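You operate a simulated robot arm through the tools that you are given. There is no shell and no other tool. Be economical: measure what you need, move in short steps, check, and stop when the job is done.

The job below is to be done with a simulated two-armed robot. You get a single attempt, and the scene is never put back.

TASK
Pick up the blue vase with one hand, pass it to the other hand and put it on the top of the drawer organiser. Set down upright: blue vase.

It is judged by the outcome, as a careful person would: the job done as asked, and still so three seconds after it is handed in. It fails if anything else is knocked over, pushed out of place, dropped, spilled or broken.

THE ROBOT
Two 7-joint arms with two-finger parallel grippers on one trunk, on a base that drives. Base frame: it is fixed to the floor where the robot stands at the start and does not move with it; the origin is under the middle of the robot, x ahead of it, y to its left, z up. Units: m, degrees, N and s.
The left shoulder is at the start at [0.11, 0.169, 1.391], the right one opposite. With the tool pointing down near the work surface each hand reaches from about 0.68 to 0.76 m from the robot's upright axis, wherever it stands, measured 20 degrees to its own side. Places, roughly: top of the drawer organiser (16x17 cm) [1.12, 0.42, 1.36]. Payload 1.57 kg a hand.
Tool frame (each hand has its own): the origin (TCP) lies between the finger pads and is the grasp point; the fingertips stand 0.03 m ahead of it; z points along the fingers, y is the line along which they close. Largest opening 0.08 m; finger width 0.017, thickness 0.012; the body of the gripper, 0.04 by 0.082 m, starts 0.08 m behind the TCP.
Orientation is that of the tool frame in the base frame, as a unit quaternion [w, x, y, z]. With the fingers straight down and closing along the base's y, the tool's x points along the base's -x, its y along +y and its z along -z.

THE INTERFACE
- The arms move only by the tool nudge_tool. It takes "left_steps", "right_steps" or both (then of equal length, played together; a hand with none holds still); each is a list of rows, each a list of 6 numbers: the shift along the base's x, y, z in mm, then the turn, a rotation vector about the base's x, y, z in rad. In form: [[tx, ty, tz, wx, wy, wz], ...]. A call has 1 to 20 rows; each row shifts and turns the commanded pose from where the row before left it. "left_claw" and "right_claw" are, for a hand that has rows, the gripper command, from -1 (fully open) to 1 (shut), values between in proportion, set as the call begins (left out, the last holds). Rows are played at 5 a second. More than 0.05 m and 8.6 degrees between two rows, or a gripper value outside its range, and nothing of the call is played. A pose out of reach is approached as far as the arm can. The call stops where the force on the tool passes 40 N (or 10 N more than at its start, if that is more) or the arm is blocked; 0.2 s more then pass. Each finger travels about 0.072 m/s and halts on what it meets, pressing with about 36 N; the grip force reading is that of the motor and also rises with nothing between the fingers. The clock runs only during rows and for 0.2 s after the last one: add rows that do not move to give the fingers time. The reply holds the time, the measured pose of the TCP, the force on the tool along the base axes, the opening and the grip force, in the units named above and with some noise, with the torque about the TCP (base axes, N m) and any sound that the robot's microphone picked up, and new pictures: "show" is both (left out), scene, wrist or none (wrist: the cameras of the hands that moved).
- Cameras (640 x 400 px; columns grow to the right, rows downward): "scene" is now at [0.1682, 0.0225, 1.5972]; the picture's right is [0.26, -0.97, 0.00], its down [-0.52, -0.14, -0.84] and it looks along [0.81, 0.22, -0.54] (base axes); focal length 253 px, centre (320, 200). "left" rides on the left gripper at [0.072, 0.007, -0.122] in its tool frame; the picture's right is [-0.09, 1.00, 0.00], its down [-0.84, -0.08, -0.54] and it looks along [-0.54, -0.05, 0.84] (tool axes); focal length 238 px, centre (320, 200). "right" rides on the right gripper at [0.072, -0.007, -0.122] in its tool frame; the picture's right is [0.09, 1.00, 0.00], its down [-0.84, 0.08, -0.54] and it looks along [-0.54, 0.05, 0.84] (tool axes); focal length 238 px, centre (320, 200). There is no depth. A picture from a camera that has moved, and an enlarged one, comes with that camera's place and axes in the base frame and with its lens.
- move_column(by): slides the trunk up (or, below 0, down) by that many m; the arms and the scene camera ride with it, the base frame stays. It gives what a move gives, with no picture.
- base_move(legs): drives the robot by 1 to 6 legs, each [ahead, left, turn to the left] in m, m and degrees, along the robot's own axes; the way and the turn of a leg run together, so that a leg with both is an arc; at most 1.5 m and 180 degrees a leg. The arms and the cameras ride along, it lands a little off, and it stops where it bumps. It gives what a move gives, and a new picture of the scene camera.
- pan_tilt(pan, tilt): turns the head with the scene camera to pan (to the left, within 86 degrees either way) and tilt (down, from -29 to 69), counted from straight ahead of the robot. It gives what a move gives, and a new picture of the scene camera.
- close_up(camera, box): a new picture of the part [left, top, right, bottom] of that camera's present view, enlarged. The clock stands still meanwhile.
- finish_job(): hands the job in; it is judged then, once.

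Work in short steps. Places have to be worked out from the pictures, the camera data and where the tool is seen: move nearer, look again, correct. Check each grasp and each placing, and mend what went wrong. You have 120 turns and 260 pictures in all, those below and enlarged ones among them. Open the grippers and draw the arms clear of the work before you hand the job in, unless the task says otherwise; then end with one line.

The tools are called after "Request:" as a command line: name --argument value ..., lists and objects as JSON in quotes. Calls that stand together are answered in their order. nudge_tool: Moves the arms, as the interface text tells. Its arguments: {"type":"object","properties":{"left_steps":{"type":"array","items":{"type":"array","items":{"type":"number"}}},"left_claw":{"type":"number"},"right_steps":{"type":"array","items":{"type":"array","items":{"type":"number"}}},"right_claw":{"type":"number"},"show":{"type":"string","enum":["both","scene","wrist","none"]}},"required":[]} The other tools are called the same way: move_column (by) slides the trunk up or down; base_move (legs) drives the base; pan_tilt (pan, tilt) turns the head that bears the scene camera; close_up (camera, box) takes an enlarged picture of a part of a camera's view; finish_job () hands the job in.

At the start:

```text
time_s: 0.0
left_ee_pos: [0.6272, 0.3688, 0.9998]
left_orientation: [0.0, 0.0, 1.0, 0.0]
left_ft_force: [-0.1, -0.3, 0.3]
left_moment: [-0.04, 0.01, 0.01]
left_opening: 0.0802
left_grasp_force: 0.0
right_ee_pos: [0.6974, -0.1404, 1.1495]
right_orientation: [0.001, 0.001, 1.0, 0.0]
right_ft_force: [0.4, -0.7, 1.1]
right_moment: [-0.03, 0.01, -0.02]
right_opening: 0.0801
right_grasp_force: 0.0
trunk travel left (down, up): [-0.705, 0.185]
robot x, y, heading: [0.0003, 0.0015, -0.2]
head pan, tilt: [15.1, 32.8]
```

scene: 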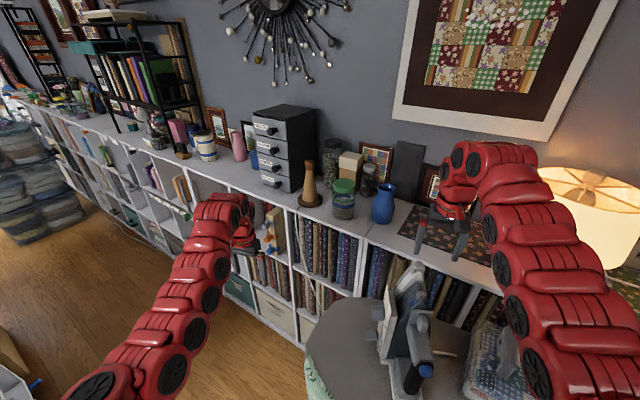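
right: 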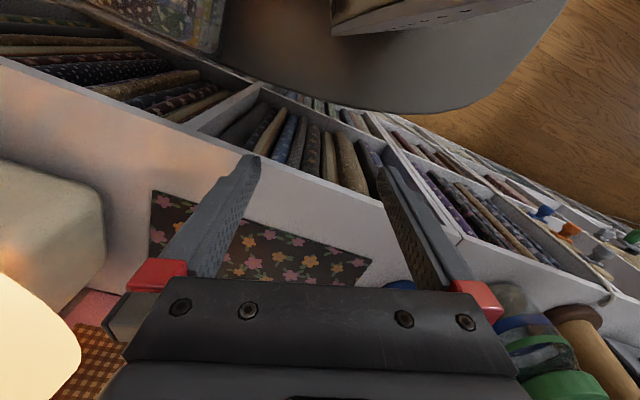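
left: 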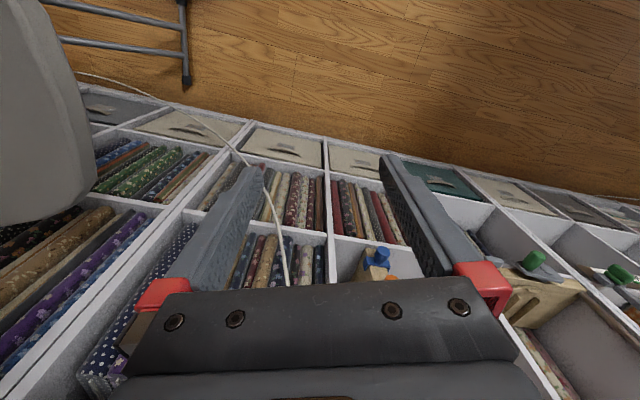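

I'll enlarge the area round the vase and the organiser so I can measure them.

Request:
close_up --camera "scene" --box '[300, 130, 460, 230]'

Request:
close_up --camera "scene" --box '[220, 90, 380, 220]'

Request:
pan_tilt --pan -5 --tilt 55

```text
4.00 times, centred on (380, 180) of scene
camera zoom: at [0.1682, 0.0225, 1.5972], right [0.26, -0.97, 0.0], down [-0.52, -0.14, -0.84], along [0.81, 0.22, -0.54], focal length 1011 px, centre (80, 280)
```

zoom: 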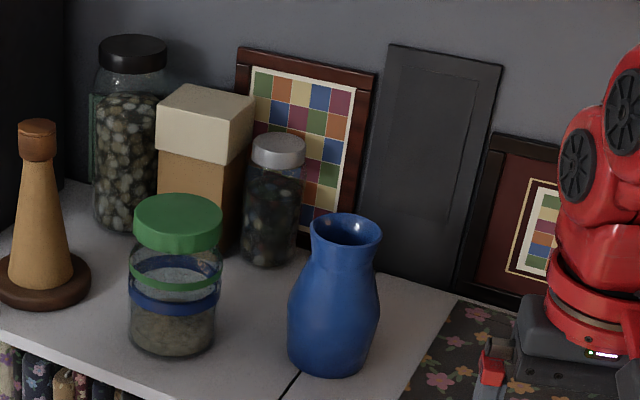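

```text
3.08 times, centred on (300, 155) of scene
camera zoom: at [0.1682, 0.0225, 1.5972], right [0.26, -0.97, 0.0], down [-0.52, -0.14, -0.84], along [0.81, 0.22, -0.54], focal length 778 px, centre (382, 338)
```

zoom: 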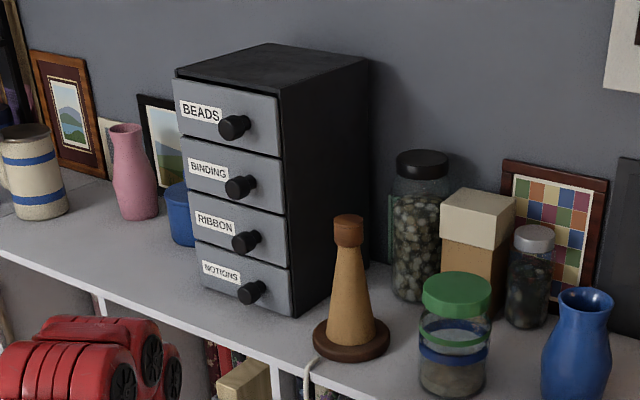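

```text
time_s: 0.9
left_ee_pos: [0.627, 0.3704, 1.0004]
left_orientation: [0.0, 0.0, 1.0, 0.0]
left_ft_force: [0.6, -0.9, -0.4]
left_moment: [0.0, -0.01, -0.02]
left_opening: 0.0802
left_grasp_force: 0.1
right_ee_pos: [0.6966, -0.1403, 1.1498]
right_orientation: [0.0, -0.001, 1.0, 0.0]
right_ft_force: [-0.4, -0.2, 0.6]
right_moment: [0.0, -0.03, 0.01]
right_opening: 0.0798
right_grasp_force: 0.0
trunk travel left (down, up): [-0.705, 0.185]
robot x, y, heading: [0.0018, -0.0005, 0.2]
head pan, tilt: [-5.0, 55.0]
camera scene: at [0.154, -0.0069, 1.5656], right [-0.09, -1.0, 0.0], down [-0.82, 0.07, -0.57], along [0.57, -0.05, -0.82], focal length 253 px, centre (320, 200)
```

scene: 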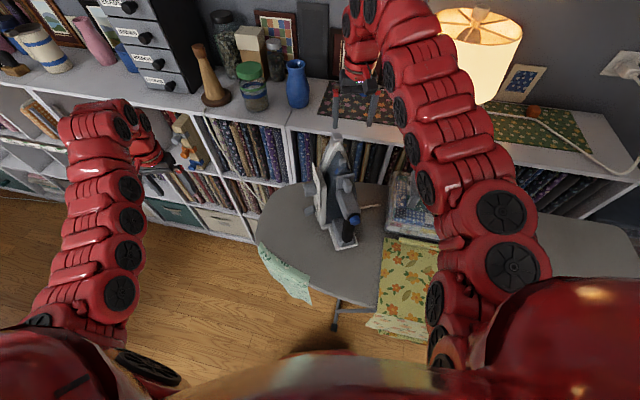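

The vase stands at about (0.91, -0.01) on a shelf at z≈1.05. An ironing board with an iron on it is ahead and to the right, and the floor to the left is free. I'll raise the trunk so the hands clear everything before I drive.

Request:
move_column --by 0.18

Request:
nudge_tool --left_steps '[[0, 0, 40, 0, 0, 0], [0, 0, 40, 0, 0, 0], [0, 0, 40, 0, 0, 0], [0, 0, 40, 0, 0, 0]]' --right_steps '[[-20, 0, 20, 0, 0, 0], [-20, 0, 20, 0, 0, 0], [0, 0, 20, 0, 0, 0], [0, 0, 20, 0, 0, 0]]' --show "scene"

```text
time_s: 2.9
left_ee_pos: [0.6291, 0.3689, 1.1803]
left_orientation: [-0.001, 0.0, 1.0, -0.001]
left_ft_force: [0.0, 0.5, 0.0]
left_moment: [0.01, 0.04, 0.02]
left_opening: 0.08
left_grasp_force: 0.0
right_ee_pos: [0.6988, -0.14, 1.3293]
right_orientation: [0.0, 0.001, 1.0, 0.0]
right_ft_force: [-0.5, 0.2, 0.0]
right_moment: [0.01, 0.03, 0.01]
right_opening: 0.0799
right_grasp_force: 0.1
trunk travel left (down, up): [-0.885, 0.005]
robot x, y, heading: [-0.003, -0.0009, -0.1]
head pan, tilt: [-5.0, 55.0]
```

```text
time_s: 3.9
left_ee_pos: [0.6338, 0.372, 1.3272]
left_orientation: [0.0, 0.0, 1.0, -0.001]
left_ft_force: [-0.5, -0.8, 0.1]
left_moment: [0.01, 0.06, -0.01]
left_opening: 0.08
left_grasp_force: 0.0
left hand out of reach, approached as far as the arm can: row 4
right_ee_pos: [0.6905, -0.1392, 1.3371]
right_orientation: [-0.001, 0.0, 1.0, 0.001]
right_ft_force: [-1.5, -0.8, 1.2]
right_moment: [-0.01, 0.02, -0.02]
right_opening: 0.0801
right_grasp_force: 0.1
right hand out of reach, approached as far as the arm can: row 1, 2, 3, 4
trunk travel left (down, up): [-0.885, 0.005]
robot x, y, heading: [0.0013, -0.0015, 0.1]
head pan, tilt: [-5.0, 55.0]
camera scene: at [0.1545, -0.007, 1.7454], right [-0.09, -1.0, 0.0], down [-0.82, 0.07, -0.57], along [0.57, -0.05, -0.82], focal length 253 px, centre (320, 200)
```

scene: 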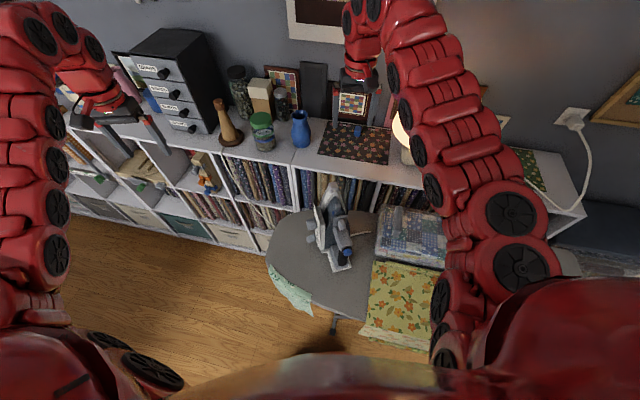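

The hands are clear of everything below them. I'll drive left to pass the ironing board's end.

Request:
base_move --legs '[[0, 0.45, 0]]'

Request:
pan_tilt --pan -30 --tilt 50

```text
time_s: 6.6
left_ee_pos: [0.6323, 0.8187, 1.328]
left_orientation: [0.001, -0.001, 1.0, 0.001]
left_ft_force: [0.5, -0.2, 0.7]
left_moment: [0.0, 0.0, 0.03]
left_opening: 0.0798
left_grasp_force: 0.0
right_ee_pos: [0.689, 0.309, 1.3374]
right_orientation: [0.001, -0.001, 1.0, 0.0]
right_ft_force: [-0.6, -1.0, 0.2]
right_moment: [0.0, -0.02, 0.0]
right_opening: 0.08
right_grasp_force: 0.0
trunk travel left (down, up): [-0.885, 0.005]
robot x, y, heading: [0.0002, 0.4459, 0.1]
head pan, tilt: [-5.0, 55.0]
camera scene: at [0.1534, 0.4384, 1.7455], right [-0.08, -1.0, 0.0], down [-0.82, 0.07, -0.57], along [0.57, -0.05, -0.82], focal length 253 px, centre (320, 200)
```

scene: 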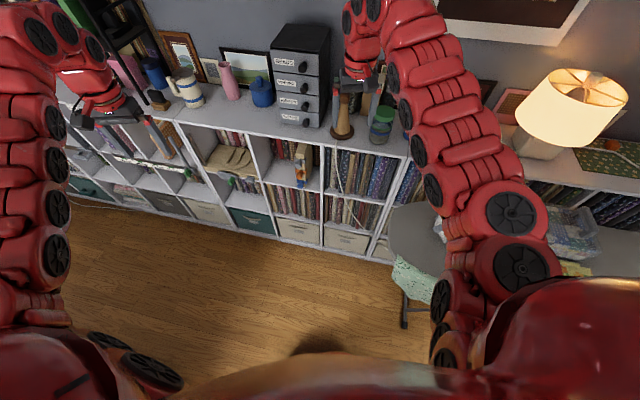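

```text
time_s: 7.5
left_ee_pos: [0.6322, 0.8211, 1.3267]
left_orientation: [0.001, -0.001, 1.0, 0.0]
left_ft_force: [-0.1, -0.3, -0.3]
left_moment: [-0.03, -0.02, -0.02]
left_opening: 0.0799
left_grasp_force: 0.1
right_ee_pos: [0.6906, 0.3099, 1.3366]
right_orientation: [0.001, -0.001, 1.0, -0.001]
right_ft_force: [-0.4, -0.2, -0.9]
right_moment: [0.01, -0.01, 0.0]
right_opening: 0.0798
right_grasp_force: 0.1
trunk travel left (down, up): [-0.885, 0.005]
robot x, y, heading: [-0.0028, 0.4464, 0.1]
head pan, tilt: [-30.0, 50.0]
camera scene: at [0.1484, 0.4085, 1.752], right [-0.5, -0.87, 0.0], down [-0.67, 0.38, -0.64], along [0.56, -0.32, -0.77], focal length 253 px, centre (320, 200)
```

scene: 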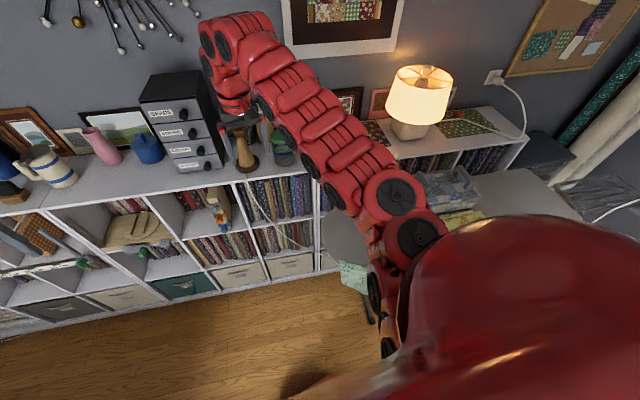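

The board's left end is at y≈0.16, at a height of about 0.9 m. I'll go 0.1 m further left for clearance. Then I'll level the left tool to point forward and swing the right hand toward the vase side before driving ahead.

Request:
base_move --legs '[[0, 0.1, 0]]'

Request:
nudge_tool --left_steps '[[-15, 0, 5, 0, -0.143, 0], [-15, 0, 5, 0, -0.143, 0], [-15, 0, 5, 0, -0.143, 0], [-15, 0, 5, 0, -0.143, 0], [-15, 0, 5, 0, -0.143, 0], [-15, 0, 5, 0, -0.143, 0], [-15, 0, 5, 0, -0.143, 0], [-15, 0, 5, 0, -0.143, 0], [-15, 0, 5, 0, -0.143, 0], [-15, 0, 5, 0, -0.143, 0], [-15, 0, 5, 0, -0.141, 0]]' --right_steps '[[-8, -28, 0, 0, 0, -0.05], [-8, -28, 0, 0, 0, -0.05], [-8, -28, 0, 0, 0, -0.05], [-8, -28, 0, 0, 0, -0.05], [-8, -28, 0, 0, 0, -0.05], [-8, -28, 0, 0, 0, -0.05], [-8, -28, 0, 0, 0, -0.05], [-8, -28, 0, 0, 0, -0.05], [-8, -28, 0, 0, 0, -0.05], [-8, -28, 0, 0, 0, -0.05], [0, 0, 0, 0, 0, 0]]' --show "scene"

```text
time_s: 8.6
left_ee_pos: [0.6304, 0.9184, 1.3274]
left_orientation: [0.001, -0.002, 1.0, 0.001]
left_ft_force: [0.5, 0.3, 0.5]
left_moment: [0.05, -0.04, -0.01]
left_opening: 0.08
left_grasp_force: 0.1
right_ee_pos: [0.6899, 0.4085, 1.3362]
right_orientation: [0.001, -0.003, 1.0, 0.001]
right_ft_force: [-0.6, -0.3, -0.6]
right_moment: [-0.02, -0.07, 0.02]
right_opening: 0.0799
right_grasp_force: 0.0
trunk travel left (down, up): [-0.885, 0.005]
robot x, y, heading: [-0.0033, 0.5426, 0.2]
head pan, tilt: [-30.0, 50.0]
camera scene: at [0.148, 0.5047, 1.752], right [-0.5, -0.87, 0.0], down [-0.67, 0.38, -0.64], along [0.56, -0.32, -0.77], focal length 253 px, centre (320, 200)
```

scene: 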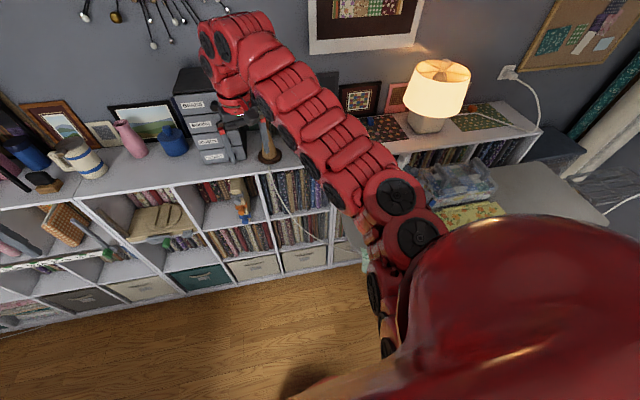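

```text
time_s: 11.0
left_ee_pos: [0.6117, 0.9228, 1.3328]
left_orientation: [0.095, -0.001, 0.995, -0.001]
left_ft_force: [0.2, 1.2, 0.1]
left_moment: [0.01, 0.01, 0.0]
left_opening: 0.0801
left_grasp_force: 0.0
left hand out of reach, approached as far as the arm can: row 2, 3, 4, 5, 6, 7, 8, 9, 10, 11
right_ee_pos: [0.6158, 0.1282, 1.3265]
right_orientation: [0.001, 0.245, 0.97, 0.0]
right_ft_force: [-1.0, -0.2, 0.1]
right_moment: [0.0, 0.02, 0.01]
right_opening: 0.0802
right_grasp_force: 0.1
right hand out of reach, approached as far as the arm can: row 1, 2, 3, 6
trunk travel left (down, up): [-0.885, 0.005]
robot x, y, heading: [-0.0012, 0.5476, 0.4]
head pan, tilt: [-30.0, 50.0]
camera scene: at [0.1481, 0.5084, 1.752], right [-0.5, -0.87, 0.0], down [-0.67, 0.38, -0.64], along [0.56, -0.32, -0.77], focal length 253 px, centre (320, 200)
```

scene: 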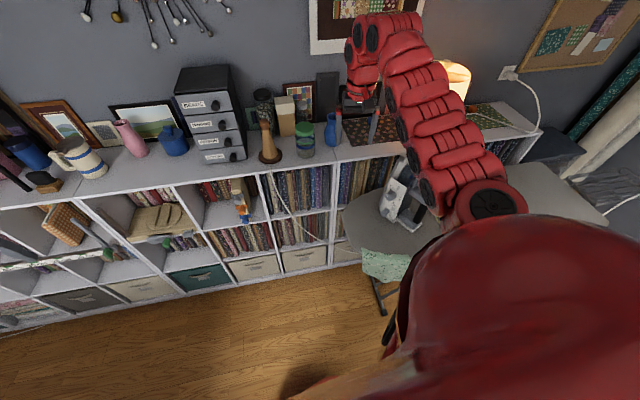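

The right hand swung over, but the left refused to tilt while folded in. I'll query the left's commanded pose with a still row and then a forward shift.

Request:
nudge_tool --left_steps '[[30, 0, 20, 0, 0, 0], [30, 0, 20, 0, 0, 0], [30, 0, 20, 0, 0, 0]]' --show "none"

```text
time_s: 11.8
left_ee_pos: [0.7001, 0.924, 1.394]
left_orientation: [0.094, -0.005, 0.996, 0.001]
left_ft_force: [-0.4, 0.2, 0.3]
left_moment: [-0.09, -0.06, -0.02]
left_opening: 0.0799
left_grasp_force: 0.1
right_ee_pos: [0.6175, 0.1298, 1.3243]
right_orientation: [0.0, 0.244, 0.97, 0.001]
right_ft_force: [0.5, -0.3, -0.3]
right_moment: [0.01, 0.05, 0.0]
right_opening: 0.0799
right_grasp_force: 0.1
trunk travel left (down, up): [-0.885, 0.005]
robot x, y, heading: [-0.0029, 0.5495, 0.4]
head pan, tilt: [-30.0, 50.0]
```

Commands count from the pose actually reached. I'll tilt the left hand while moving it forward and up.

Request:
nudge_tool --left_steps '[[18, 0, 8, 0, -0.138, 0], [18, 0, 8, 0, -0.138, 0], [18, 0, 8, 0, -0.138, 0], [15, 0, 10, 0, -0.138, 0], [15, 0, 10, 0, -0.138, 0], [10, 0, 10, 0, -0.138, 0], [10, 0, 15, 0, -0.138, 0], [10, 0, 15, 0, -0.138, 0], [5, 0, 15, 0, -0.138, 0], [5, 0, 15, 0, -0.138, 0]]' --show "none"

Request:
pan_tilt --pan 10 --tilt 30

```text
time_s: 14.0
left_ee_pos: [0.8251, 0.9227, 1.5079]
left_orientation: [0.708, 0.0, 0.706, -0.001]
left_ft_force: [-0.7, -0.7, -0.5]
left_moment: [0.0, 0.0, 0.03]
left_opening: 0.0799
left_grasp_force: 0.0
right_ee_pos: [0.6154, 0.1293, 1.3268]
right_orientation: [0.001, 0.244, 0.97, 0.0]
right_ft_force: [1.7, -0.1, 0.0]
right_moment: [-0.03, 0.01, 0.02]
right_opening: 0.0802
right_grasp_force: 0.0
trunk travel left (down, up): [-0.885, 0.005]
robot x, y, heading: [-0.0027, 0.5471, 0.3]
head pan, tilt: [-30.0, 50.0]
```

```text
time_s: 15.1
left_ee_pos: [0.8253, 0.9211, 1.5071]
left_orientation: [0.707, -0.002, 0.707, -0.001]
left_ft_force: [1.0, -0.2, 0.3]
left_moment: [0.01, 0.0, -0.03]
left_opening: 0.0801
left_grasp_force: 0.1
right_ee_pos: [0.6157, 0.1301, 1.3263]
right_orientation: [0.001, 0.244, 0.97, -0.001]
right_ft_force: [0.6, 0.9, 0.6]
right_moment: [-0.03, 0.0, -0.01]
right_opening: 0.0802
right_grasp_force: 0.1
trunk travel left (down, up): [-0.885, 0.005]
robot x, y, heading: [-0.0008, 0.5465, 0.1]
head pan, tilt: [10.0, 30.0]
camera scene: at [0.17, 0.5624, 1.7815], right [0.18, -0.98, 0.0], down [-0.49, -0.09, -0.87], along [0.85, 0.15, -0.5], focal length 253 px, centre (320, 200)
```

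scene: 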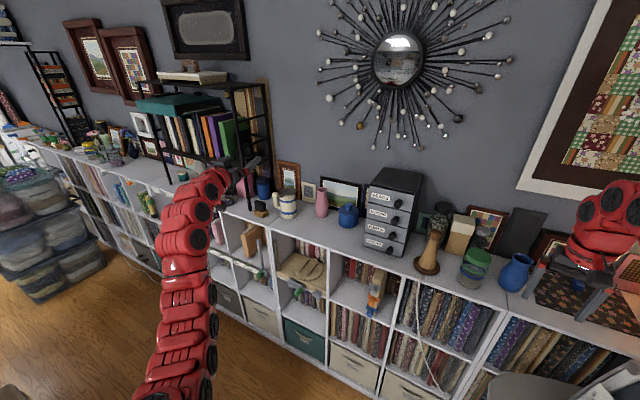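

The left tool is now level. I'll draw it back and inward, away from the black rack, and then drive ahead in two legs.

Request:
nudge_tool --left_steps '[[-20, -20, 0, 0, 0, 0], [-20, -20, 0, 0, 0, 0], [-20, -20, 0, 0, 0, 0], [-20, -20, 0, 0, 0, 0], [-20, -20, 0, 0, 0, 0], [-20, -20, 0, 0, 0, 0]]' --show "none"

Request:
pan_tilt --pan -40 --tilt 60

```text
time_s: 16.5
left_ee_pos: [0.7056, 0.8014, 1.508]
left_orientation: [0.708, -0.001, 0.707, -0.003]
left_ft_force: [-0.4, 0.4, -0.4]
left_moment: [-0.04, 0.02, 0.01]
left_opening: 0.0799
left_grasp_force: 0.1
right_ee_pos: [0.6157, 0.1299, 1.3266]
right_orientation: [0.001, 0.244, 0.97, 0.001]
right_ft_force: [-1.4, 0.5, 0.1]
right_moment: [0.03, -0.01, 0.03]
right_opening: 0.0798
right_grasp_force: 0.0
trunk travel left (down, up): [-0.885, 0.005]
robot x, y, heading: [0.0003, 0.5478, 0.6]
head pan, tilt: [10.0, 30.0]
```

```text
time_s: 17.7
left_ee_pos: [0.7064, 0.8023, 1.5076]
left_orientation: [0.707, 0.0, 0.707, -0.001]
left_ft_force: [-0.8, 0.6, 0.4]
left_moment: [0.0, -0.02, 0.0]
left_opening: 0.0802
left_grasp_force: 0.0
right_ee_pos: [0.6149, 0.1293, 1.3269]
right_orientation: [0.001, 0.245, 0.97, -0.001]
right_ft_force: [0.1, 0.1, -0.3]
right_moment: [-0.01, 0.0, -0.01]
right_opening: 0.0799
right_grasp_force: 0.0
trunk travel left (down, up): [-0.885, 0.005]
robot x, y, heading: [-0.0025, 0.546, 0.4]
head pan, tilt: [-40.0, 60.0]
camera scene: at [0.1323, 0.5036, 1.7395], right [-0.64, -0.77, 0.0], down [-0.67, 0.55, -0.5], along [0.39, -0.32, -0.87], focal length 253 px, centre (320, 200)
```

scene: 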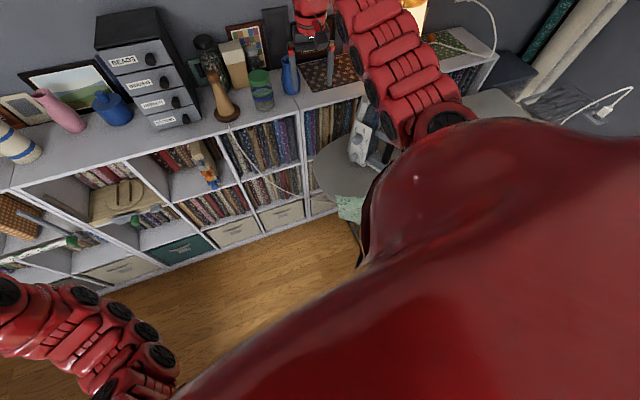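

There's floor space ahead and the board lies to the right. I'll drive ahead 0.2 m and look again.

Request:
base_move --legs '[[0.2, 0, 0]]'

```text
time_s: 19.3
left_ee_pos: [0.9054, 0.8026, 1.5078]
left_orientation: [0.708, -0.001, 0.706, -0.001]
left_ft_force: [-0.8, -0.7, 0.5]
left_moment: [-0.01, 0.0, -0.01]
left_opening: 0.0799
left_grasp_force: 0.1
right_ee_pos: [0.814, 0.1287, 1.3278]
right_orientation: [0.002, 0.245, 0.969, 0.001]
right_ft_force: [-0.3, 0.2, -1.1]
right_moment: [0.03, 0.0, -0.01]
right_opening: 0.08
right_grasp_force: 0.0
trunk travel left (down, up): [-0.885, 0.005]
robot x, y, heading: [0.1969, 0.5511, 0.3]
head pan, tilt: [-40.0, 60.0]
camera scene: at [0.3305, 0.5046, 1.7398], right [-0.64, -0.77, 0.0], down [-0.67, 0.55, -0.5], along [0.39, -0.32, -0.87], focal length 253 px, centre (320, 200)
```

scene: 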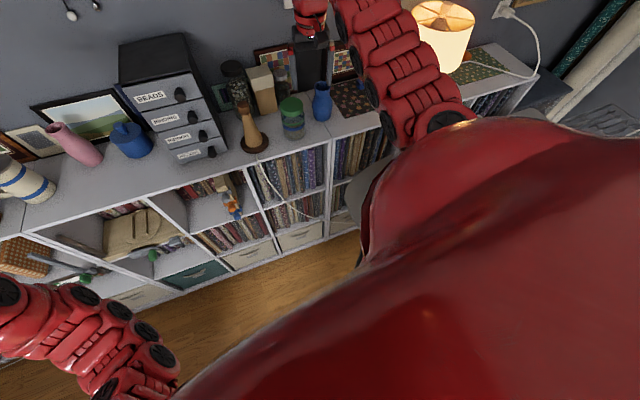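

No bump. I'll go another 0.1 m ahead and then aim the head at the vase.

Request:
base_move --legs '[[0.1, 0, 0]]'

Request:
pan_tilt --pan -40 --tilt 45

Request:
close_up --camera "scene" --box '[220, 100, 460, 250]'

Request:
nudge_tool --right_steps '[[0, 0, 0, 0, 0, 0]]' --show "wrist"

```text
time_s: 20.4
left_ee_pos: [1.0042, 0.8041, 1.5087]
left_orientation: [0.708, -0.001, 0.706, -0.001]
left_ft_force: [-0.2, -0.4, 0.3]
left_moment: [-0.02, 0.04, -0.04]
left_opening: 0.0798
left_grasp_force: 0.1
right_ee_pos: [0.913, 0.1311, 1.3288]
right_orientation: [0.002, 0.245, 0.969, 0.001]
right_ft_force: [0.4, -0.6, -0.7]
right_moment: [-0.03, -0.06, 0.02]
right_opening: 0.0799
right_grasp_force: 0.0
trunk travel left (down, up): [-0.885, 0.005]
robot x, y, heading: [0.3033, 0.5491, -0.1]
head pan, tilt: [-40.0, 60.0]
camera scene: at [0.4297, 0.5053, 1.7399], right [-0.64, -0.77, 0.0], down [-0.67, 0.55, -0.5], along [0.39, -0.32, -0.87], focal length 253 px, centre (320, 200)
```

scene: 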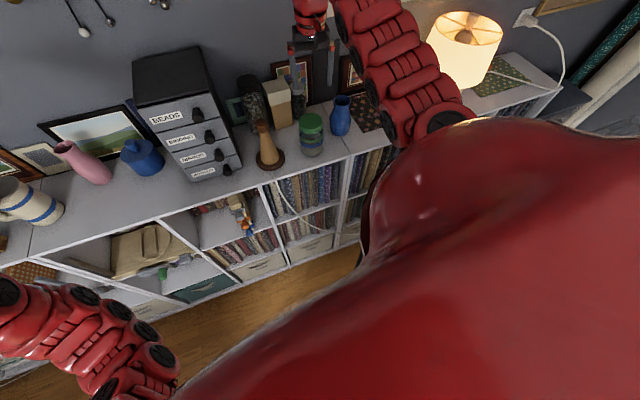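

```text
time_s: 21.2
left_ee_pos: [1.0092, 0.8038, 1.5071]
left_orientation: [0.707, -0.001, 0.707, -0.001]
left_ft_force: [0.4, -0.3, -0.1]
left_moment: [0.02, -0.02, 0.01]
left_opening: 0.0799
left_grasp_force: 0.1
right_ee_pos: [0.9191, 0.1305, 1.3255]
right_orientation: [0.0, 0.245, 0.97, 0.0]
right_ft_force: [1.0, -0.2, -0.1]
right_moment: [-0.02, 0.02, 0.01]
right_opening: 0.0801
right_grasp_force: 0.1
trunk travel left (down, up): [-0.885, 0.005]
robot x, y, heading: [0.3041, 0.549, 0.4]
head pan, tilt: [-40.0, 45.0]
camera scene: at [0.4471, 0.4958, 1.7586], right [-0.64, -0.77, 0.0], down [-0.55, 0.45, -0.71], along [0.54, -0.45, -0.71], focal length 253 px, centre (320, 200)
```

scene: 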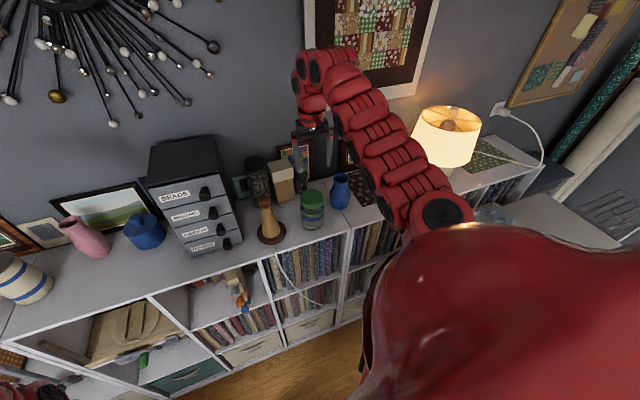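

```text
2.67 times, centred on (340, 175) of scene
camera zoom: at [0.4471, 0.4958, 1.7586], right [-0.64, -0.77, 0.0], down [-0.55, 0.45, -0.71], along [0.54, -0.45, -0.71], focal length 674 px, centre (267, 267)
```

zoom: 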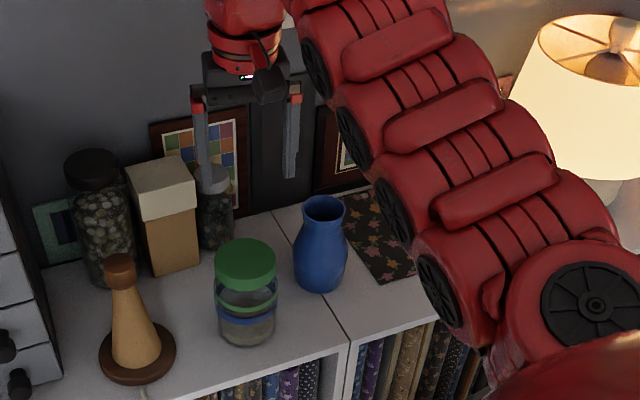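

```text
time_s: 21.6
left_ee_pos: [1.0056, 0.8034, 1.5076]
left_orientation: [0.707, -0.001, 0.707, -0.001]
left_ft_force: [-0.1, -0.3, 0.2]
left_moment: [-0.03, -0.03, -0.01]
left_opening: 0.08
left_grasp_force: 0.1
right_ee_pos: [0.9162, 0.1313, 1.3279]
right_orientation: [0.0, 0.245, 0.969, -0.001]
right_ft_force: [0.5, 0.0, 0.3]
right_moment: [0.01, 0.0, -0.01]
right_opening: 0.08
right_grasp_force: 0.1
trunk travel left (down, up): [-0.885, 0.005]
robot x, y, heading: [0.2993, 0.5497, 0.1]
head pan, tilt: [-40.0, 45.0]
camera right: at [0.8483, 0.1598, 1.4502], right [0.39, 0.92, 0.0], down [0.77, -0.33, 0.54], along [0.5, -0.21, -0.84], focal length 238 px, centre (320, 200)
```

right: 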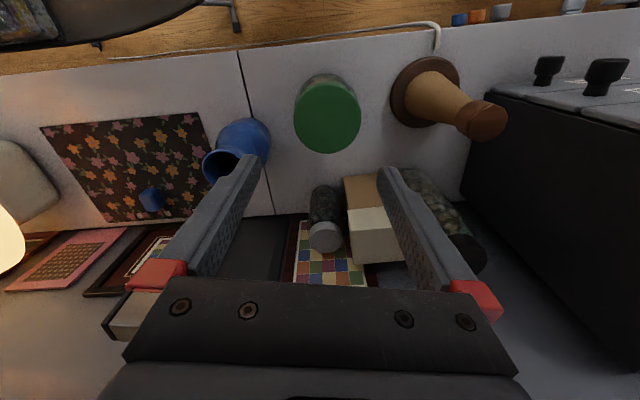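

From two views, the vase rim's centre comes to about (0.908, 0.015, 1.20), and the green jar sits at y≈0.15. I'll move the right hand over the vase and start down, stopping above it.

Request:
nudge_tool --right_steps '[[-2, -29, 0, 0, 0, 0], [-2, -29, 0, 0, 0, 0], [-2, -29, 0, 0, 0, 0], [-2, -29, 0, 0, 0, 0], [0, 0, -25, 0, 0, 0], [0, 0, -25, 0, 0, 0], [0, 0, 0, 0, 0, 0]]' --right_claw -1 --show "both"

Request:
close_up --camera "scene" --box '[260, 100, 420, 230]'

```text
time_s: 23.2
left_ee_pos: [1.0069, 0.8032, 1.5073]
left_orientation: [0.708, -0.002, 0.707, -0.003]
left_ft_force: [-0.2, -0.4, 0.1]
left_moment: [0.02, 0.02, 0.02]
left_opening: 0.0797
left_grasp_force: 0.0
right_ee_pos: [0.9084, 0.0335, 1.2756]
right_orientation: [0.0, 0.245, 0.97, 0.0]
right_ft_force: [-0.4, 0.0, -0.5]
right_moment: [0.01, 0.0, 0.01]
right_opening: 0.0799
right_grasp_force: 0.0
right hand out of reach, approached as far as the arm can: row 4
trunk travel left (down, up): [-0.885, 0.005]
robot x, y, heading: [0.2993, 0.5474, 0.3]
head pan, tilt: [-40.0, 45.0]
camera scene: at [0.4443, 0.4961, 1.759], right [-0.64, -0.77, 0.0], down [-0.54, 0.45, -0.71], along [0.54, -0.45, -0.71], focal length 253 px, centre (320, 200)
camera right: at [0.8413, 0.0627, 1.3992], right [0.39, 0.92, 0.0], down [0.77, -0.33, 0.54], along [0.5, -0.21, -0.84], focal length 238 px, centre (320, 200)
```

scene: 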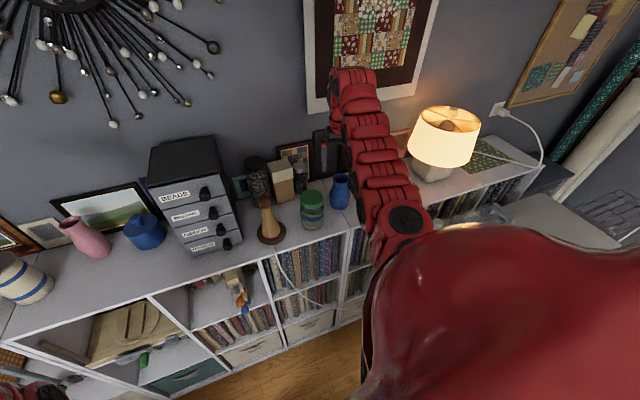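
right: 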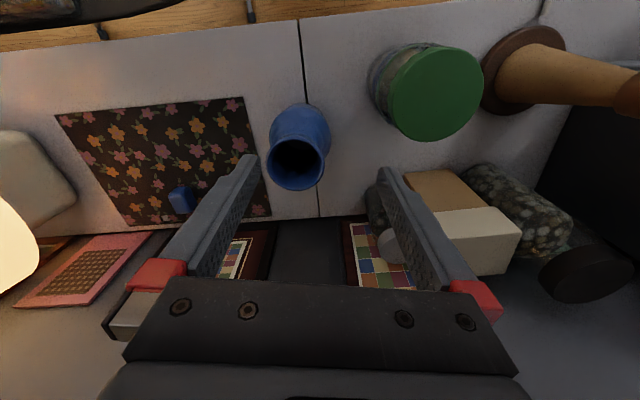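

```text
3.08 times, centred on (340, 165) of scene
camera zoom: at [0.4443, 0.4961, 1.759], right [-0.64, -0.77, 0.0], down [-0.54, 0.45, -0.71], along [0.54, -0.45, -0.71], focal length 778 px, centre (258, 308)
```

zoom: 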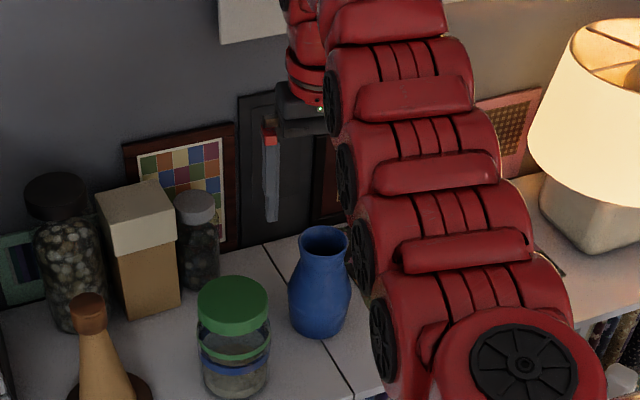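

The rim refines to about (0.915, 0.009, 1.193). The arm is at its reach limit here, so I'll shift the base slightly ahead and to the right. The tips stay above everything nearby.

Request:
base_move --legs '[[0.03, -0.05, 0]]'

Request:
nudge_tool --right_steps '[[-5, 6, 0, 0, 0, 0], [-5, 6, 0, 0, 0, 0], [-5, 6, 0, 0, 0, 0], [-5, 6, 0, 0, 0, 0], [0, 0, -10, 0, 0, 0], [0, 0, 0, 0, 0, 0]]' --show "wrist"

```text
time_s: 24.1
left_ee_pos: [1.0319, 0.7624, 1.5074]
left_orientation: [0.708, -0.004, 0.706, -0.002]
left_ft_force: [-0.2, 0.6, 0.0]
left_moment: [0.02, 0.01, -0.05]
left_opening: 0.0801
left_grasp_force: 0.0
right_ee_pos: [0.9365, -0.0084, 1.2798]
right_orientation: [0.003, 0.245, 0.97, -0.002]
right_ft_force: [-0.3, 1.0, 1.6]
right_moment: [-0.07, -0.03, 0.01]
right_opening: 0.0803
right_grasp_force: 0.0
trunk travel left (down, up): [-0.885, 0.005]
robot x, y, heading: [0.3324, 0.4997, 0.6]
head pan, tilt: [-40.0, 45.0]
camera scene: at [0.4699, 0.4542, 1.7597], right [-0.64, -0.77, 0.0], down [-0.54, 0.45, -0.71], along [0.55, -0.45, -0.7], focal length 253 px, centre (320, 200)
```

scene: 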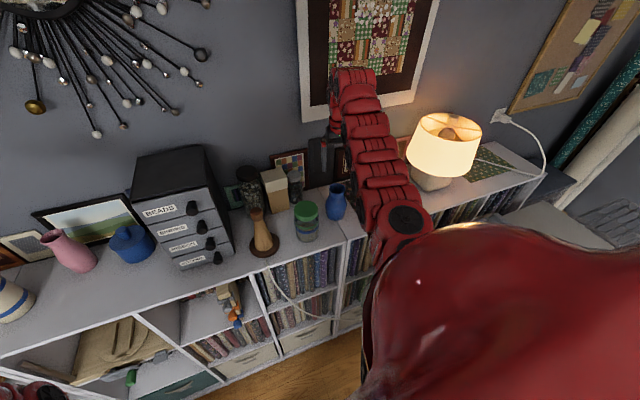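

```text
time_s: 25.6
left_ee_pos: [1.0375, 0.7559, 1.5067]
left_orientation: [0.707, -0.002, 0.707, 0.0]
left_ft_force: [1.4, 0.2, -0.5]
left_moment: [0.03, -0.02, 0.0]
left_opening: 0.0798
left_grasp_force: 0.1
right_ee_pos: [0.9195, 0.0085, 1.2652]
right_orientation: [0.001, 0.245, 0.97, 0.0]
right_ft_force: [1.1, 0.1, 0.0]
right_moment: [0.01, 0.0, 0.01]
right_opening: 0.08
right_grasp_force: 0.0
trunk travel left (down, up): [-0.885, 0.005]
robot x, y, heading: [0.3307, 0.4999, 0.4]
head pan, tilt: [-40.0, 45.0]
camera right: at [0.8522, 0.0381, 1.3886], right [0.39, 0.92, 0.0], down [0.77, -0.33, 0.54], along [0.5, -0.21, -0.84], focal length 238 px, centre (320, 200)
```

right: 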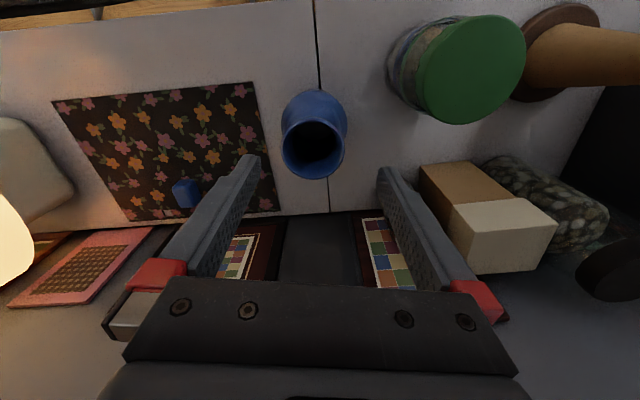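

The tool axis falls within about 5 mm of the rim's centre. I'll correct that, descend until the tips are at neck level, and check before closing.

Request:
nudge_tool --right_steps '[[-2, -5, -10, 0, 0, 0], [0, 0, -15, 0, 0, 0], [0, 0, -15, 0, 0, 0], [0, 0, -15, 0, 0, 0], [0, 0, -15, 0, 0, 0], [0, 0, 0, 0, 0, 0]]' --show "both"

Request:
close_up --camera "scene" --box '[260, 120, 420, 250]'

```text
time_s: 26.9
left_ee_pos: [1.0356, 0.7547, 1.507]
left_orientation: [0.707, -0.002, 0.707, 0.0]
left_ft_force: [0.8, 0.5, 0.1]
left_moment: [0.0, 0.02, 0.02]
left_opening: 0.0799
left_grasp_force: 0.2
right_ee_pos: [0.9176, 0.0048, 1.197]
right_orientation: [0.002, 0.244, 0.97, -0.001]
right_ft_force: [-0.3, 0.5, -0.3]
right_moment: [-0.01, -0.04, 0.03]
right_opening: 0.0799
right_grasp_force: 0.1
trunk travel left (down, up): [-0.885, 0.005]
robot x, y, heading: [0.33, 0.4981, 0.5]
head pan, tilt: [-40.0, 45.0]
camera scene: at [0.474, 0.4469, 1.759], right [-0.64, -0.77, 0.0], down [-0.54, 0.45, -0.71], along [0.54, -0.45, -0.71], focal length 253 px, centre (320, 200)
camera right: at [0.8509, 0.0336, 1.3197], right [0.39, 0.92, 0.0], down [0.77, -0.33, 0.54], along [0.5, -0.21, -0.84], focal length 238 px, centre (320, 200)
```

scene: 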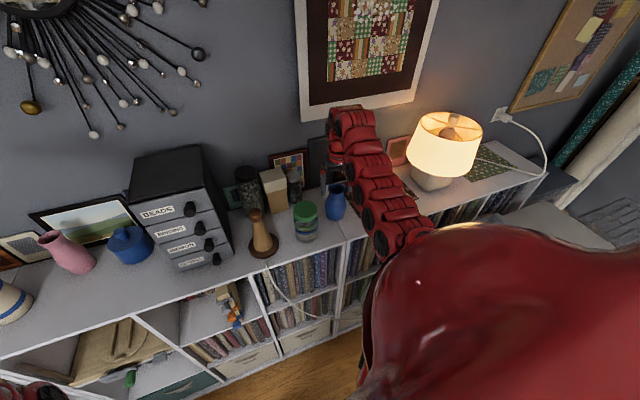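
right: 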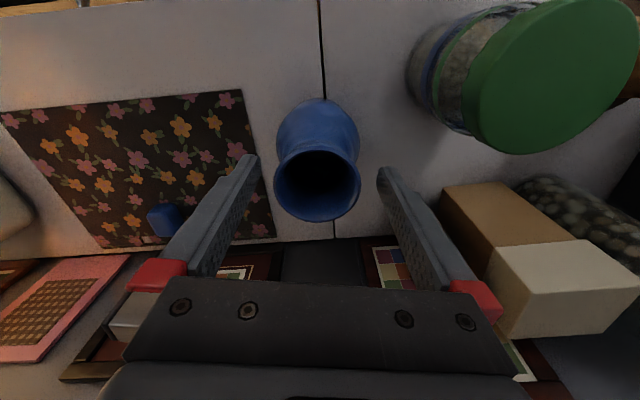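

```text
3.08 times, centred on (340, 185) of scene
camera zoom: at [0.474, 0.4469, 1.759], right [-0.64, -0.77, 0.0], down [-0.54, 0.45, -0.71], along [0.54, -0.45, -0.71], focal length 778 px, centre (258, 246)
```

zoom: 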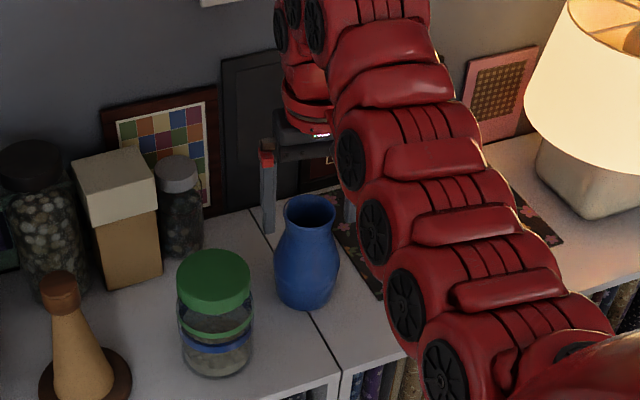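

The rim sits centred between the fingers and is about 5 cm wide. I'll close the right gripper.

Request:
nudge_tool --right_steps '[[0, 0, 0, 0, 0, 0], [0, 0, 0, 0, 0, 0], [0, 0, 0, 0, 0, 0], [0, 0, 0, 0, 0, 0]]' --right_claw 1 --show "wrist"

```text
time_s: 27.9
left_ee_pos: [1.0364, 0.756, 1.5069]
left_orientation: [0.707, -0.001, 0.707, -0.001]
left_ft_force: [0.5, -0.3, 0.4]
left_moment: [-0.01, 0.01, 0.0]
left_opening: 0.0801
left_grasp_force: 0.0
right_ee_pos: [0.919, 0.0034, 1.1949]
right_orientation: [0.001, 0.245, 0.969, -0.001]
right_ft_force: [0.9, -1.2, 2.5]
right_moment: [-0.06, -0.11, -0.02]
right_opening: 0.0574
right_grasp_force: 36.5
trunk travel left (down, up): [-0.885, 0.005]
robot x, y, heading: [0.3289, 0.5004, 0.5]
head pan, tilt: [-40.0, 45.0]
camera right: at [0.8509, 0.0333, 1.3196], right [0.39, 0.92, 0.0], down [0.77, -0.33, 0.54], along [0.5, -0.21, -0.84], focal length 238 px, centre (320, 200)
```

right: 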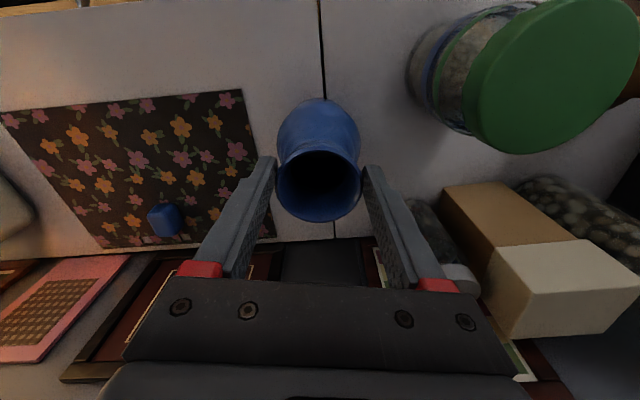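

The gripper holds at 57 mm with 36 N. I'll lift straight up and check the hold.

Request:
nudge_tool --right_steps '[[0, 0, 10, 0, 0, 0], [0, 0, 20, 0, 0, 0], [0, 0, 30, 0, 0, 0], [0, 0, 40, 0, 0, 0], [0, 0, 40, 0, 0, 0], [0, 0, 0, 0, 0, 0]]' --show "both"

Request:
close_up --camera "scene" --box '[240, 80, 420, 230]'

```text
time_s: 29.4
left_ee_pos: [1.0369, 0.7551, 1.5075]
left_orientation: [0.707, -0.002, 0.707, -0.001]
left_ft_force: [0.3, -1.0, -0.6]
left_moment: [0.01, 0.05, -0.03]
left_opening: 0.0799
left_grasp_force: 0.0
right_ee_pos: [0.9184, 0.0012, 1.3355]
right_orientation: [0.002, 0.245, 0.969, 0.001]
right_ft_force: [0.8, 0.1, -0.2]
right_moment: [0.01, 0.02, -0.05]
right_opening: 0.0
right_grasp_force: 21.3
trunk travel left (down, up): [-0.885, 0.005]
robot x, y, heading: [0.3285, 0.4999, 0.6]
head pan, tilt: [-40.0, 45.0]
camera scene: at [0.4747, 0.446, 1.7589], right [-0.64, -0.77, 0.0], down [-0.54, 0.45, -0.71], along [0.54, -0.45, -0.71], focal length 253 px, centre (320, 200)
camera right: at [0.8501, 0.0312, 1.4587], right [0.39, 0.92, 0.0], down [0.77, -0.33, 0.54], along [0.5, -0.21, -0.84], focal length 238 px, centre (320, 200)
```

scene: 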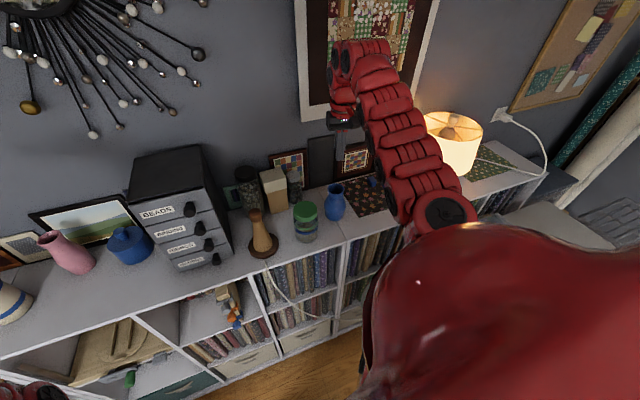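
right: 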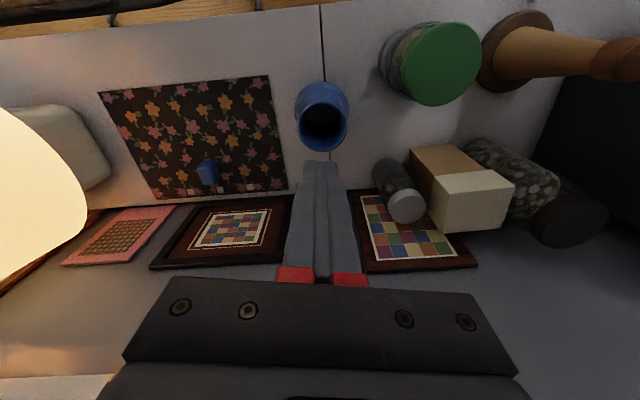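

```text
2.67 times, centred on (330, 155) of scene
camera zoom: at [0.4747, 0.446, 1.7589], right [-0.64, -0.77, 0.0], down [-0.54, 0.45, -0.71], along [0.54, -0.45, -0.71], focal length 674 px, centre (293, 320)
```

zoom: 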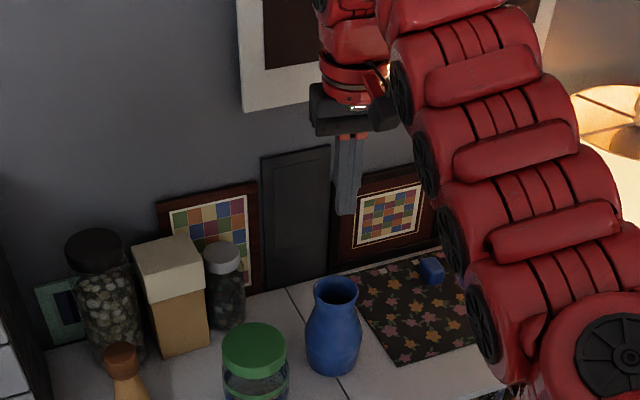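

The grip slipped off the rim, and the vase still stands where it was. I'll look at its shape closely before choosing a better grasp.

Request:
close_up --camera "right" --box '[260, 60, 400, 180]'

Request:
close_up --camera "scene" --box '[300, 165, 370, 235]'

```text
3.33 times, centred on (330, 120) of right
camera zoom: at [0.8501, 0.0312, 1.4587], right [0.39, 0.92, 0.0], down [0.77, -0.33, 0.54], along [0.5, -0.21, -0.84], focal length 794 px, centre (287, 467)
```

zoom: 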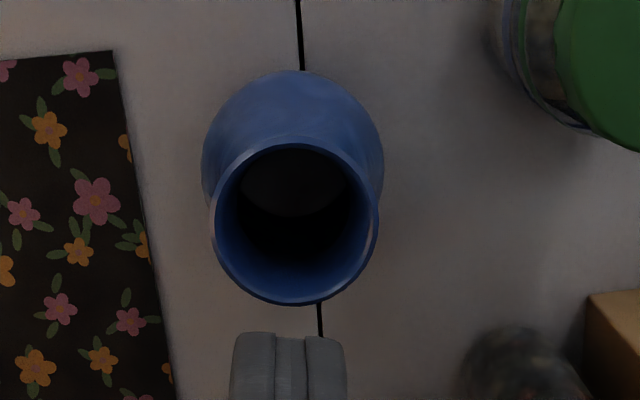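

```text
5.71 times, centred on (335, 200) of scene
camera zoom: at [0.4747, 0.446, 1.7589], right [-0.64, -0.77, 0.0], down [-0.54, 0.45, -0.71], along [0.54, -0.45, -0.71], focal length 1444 px, centre (234, 200)
```

zoom: 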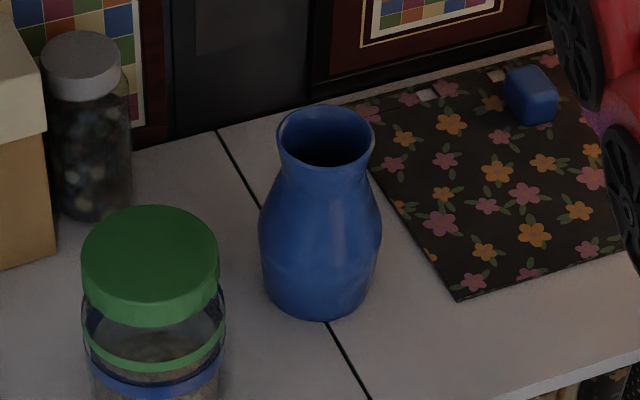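

The rim is Ø59 mm at z≈1.177, lower than I thought, so only the tapered tips were holding it. The neck is about 51 mm and the belly about 76 mm. I'll recentre at (0.924, 0.003) and go about 30 mm deeper.

Request:
nudge_tool --right_steps '[[0, 0, 0, 0, 0, 0], [0, 0, 0, 0, 0, 0], [5, 2, -30, 0, 0, 0], [0, 0, -30, 0, 0, 0], [0, 0, -30, 0, 0, 0], [0, 0, -20, 0, 0, 0], [0, 0, -15, 0, 0, 0], [0, 0, -15, 0, 0, 0], [0, 0, -15, 0, 0, 0], [0, 0, -14, 0, 0, 0], [0, 0, 0, 0, 0, 0]]' --right_claw -1 --show "both"

Request:
close_up --camera "scene" --box '[300, 165, 370, 235]'

```text
time_s: 31.8
left_ee_pos: [1.0351, 0.7556, 1.5073]
left_orientation: [0.707, -0.001, 0.707, -0.001]
left_ft_force: [-0.3, 0.1, -1.3]
left_moment: [0.03, 0.0, 0.02]
left_opening: 0.0798
left_grasp_force: 0.0
right_ee_pos: [0.9229, 0.0056, 1.1673]
right_orientation: [0.001, 0.244, 0.97, -0.001]
right_ft_force: [-0.8, -0.2, -0.5]
right_moment: [0.01, 0.01, -0.02]
right_opening: 0.0801
right_grasp_force: 0.0
trunk travel left (down, up): [-0.885, 0.005]
robot x, y, heading: [0.3293, 0.4985, 0.5]
head pan, tilt: [-40.0, 45.0]
camera scene: at [0.4741, 0.4467, 1.759], right [-0.64, -0.77, 0.0], down [-0.54, 0.45, -0.71], along [0.54, -0.45, -0.71], focal length 253 px, centre (320, 200)
camera right: at [0.8544, 0.0346, 1.2909], right [0.39, 0.92, 0.0], down [0.77, -0.33, 0.54], along [0.5, -0.21, -0.84], focal length 238 px, centre (320, 200)
```

scene: 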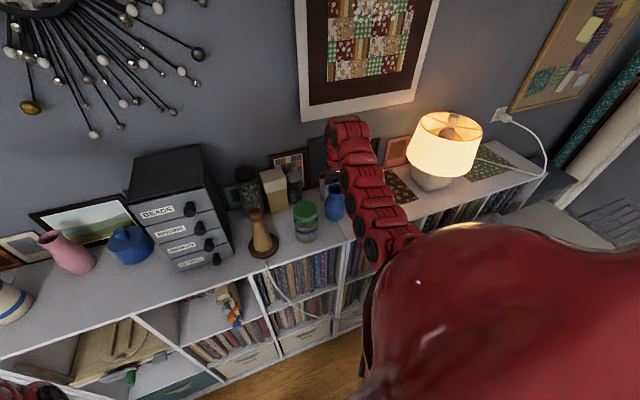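
right: 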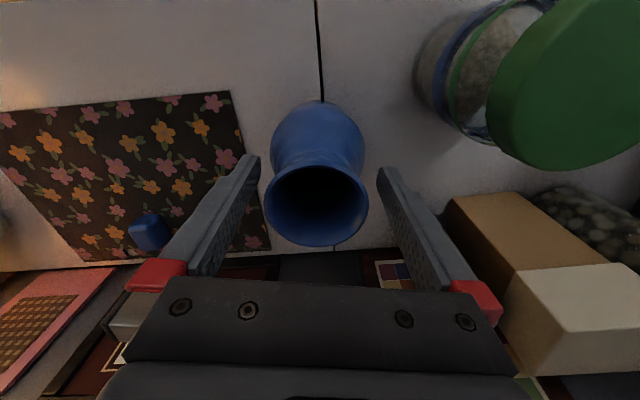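

```text
5.71 times, centred on (335, 200) of scene
camera zoom: at [0.4741, 0.4467, 1.759], right [-0.64, -0.77, 0.0], down [-0.54, 0.45, -0.71], along [0.54, -0.45, -0.71], focal length 1444 px, centre (234, 200)
```

zoom: 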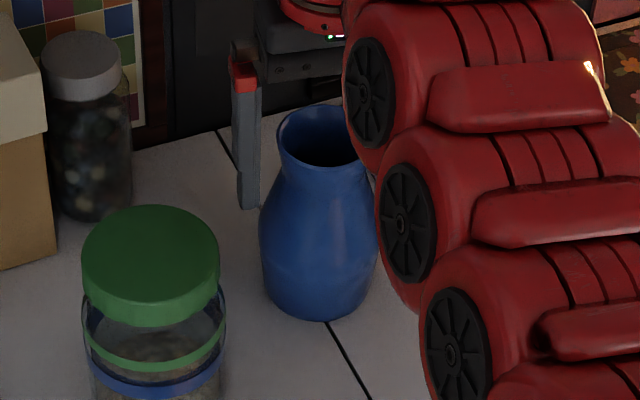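

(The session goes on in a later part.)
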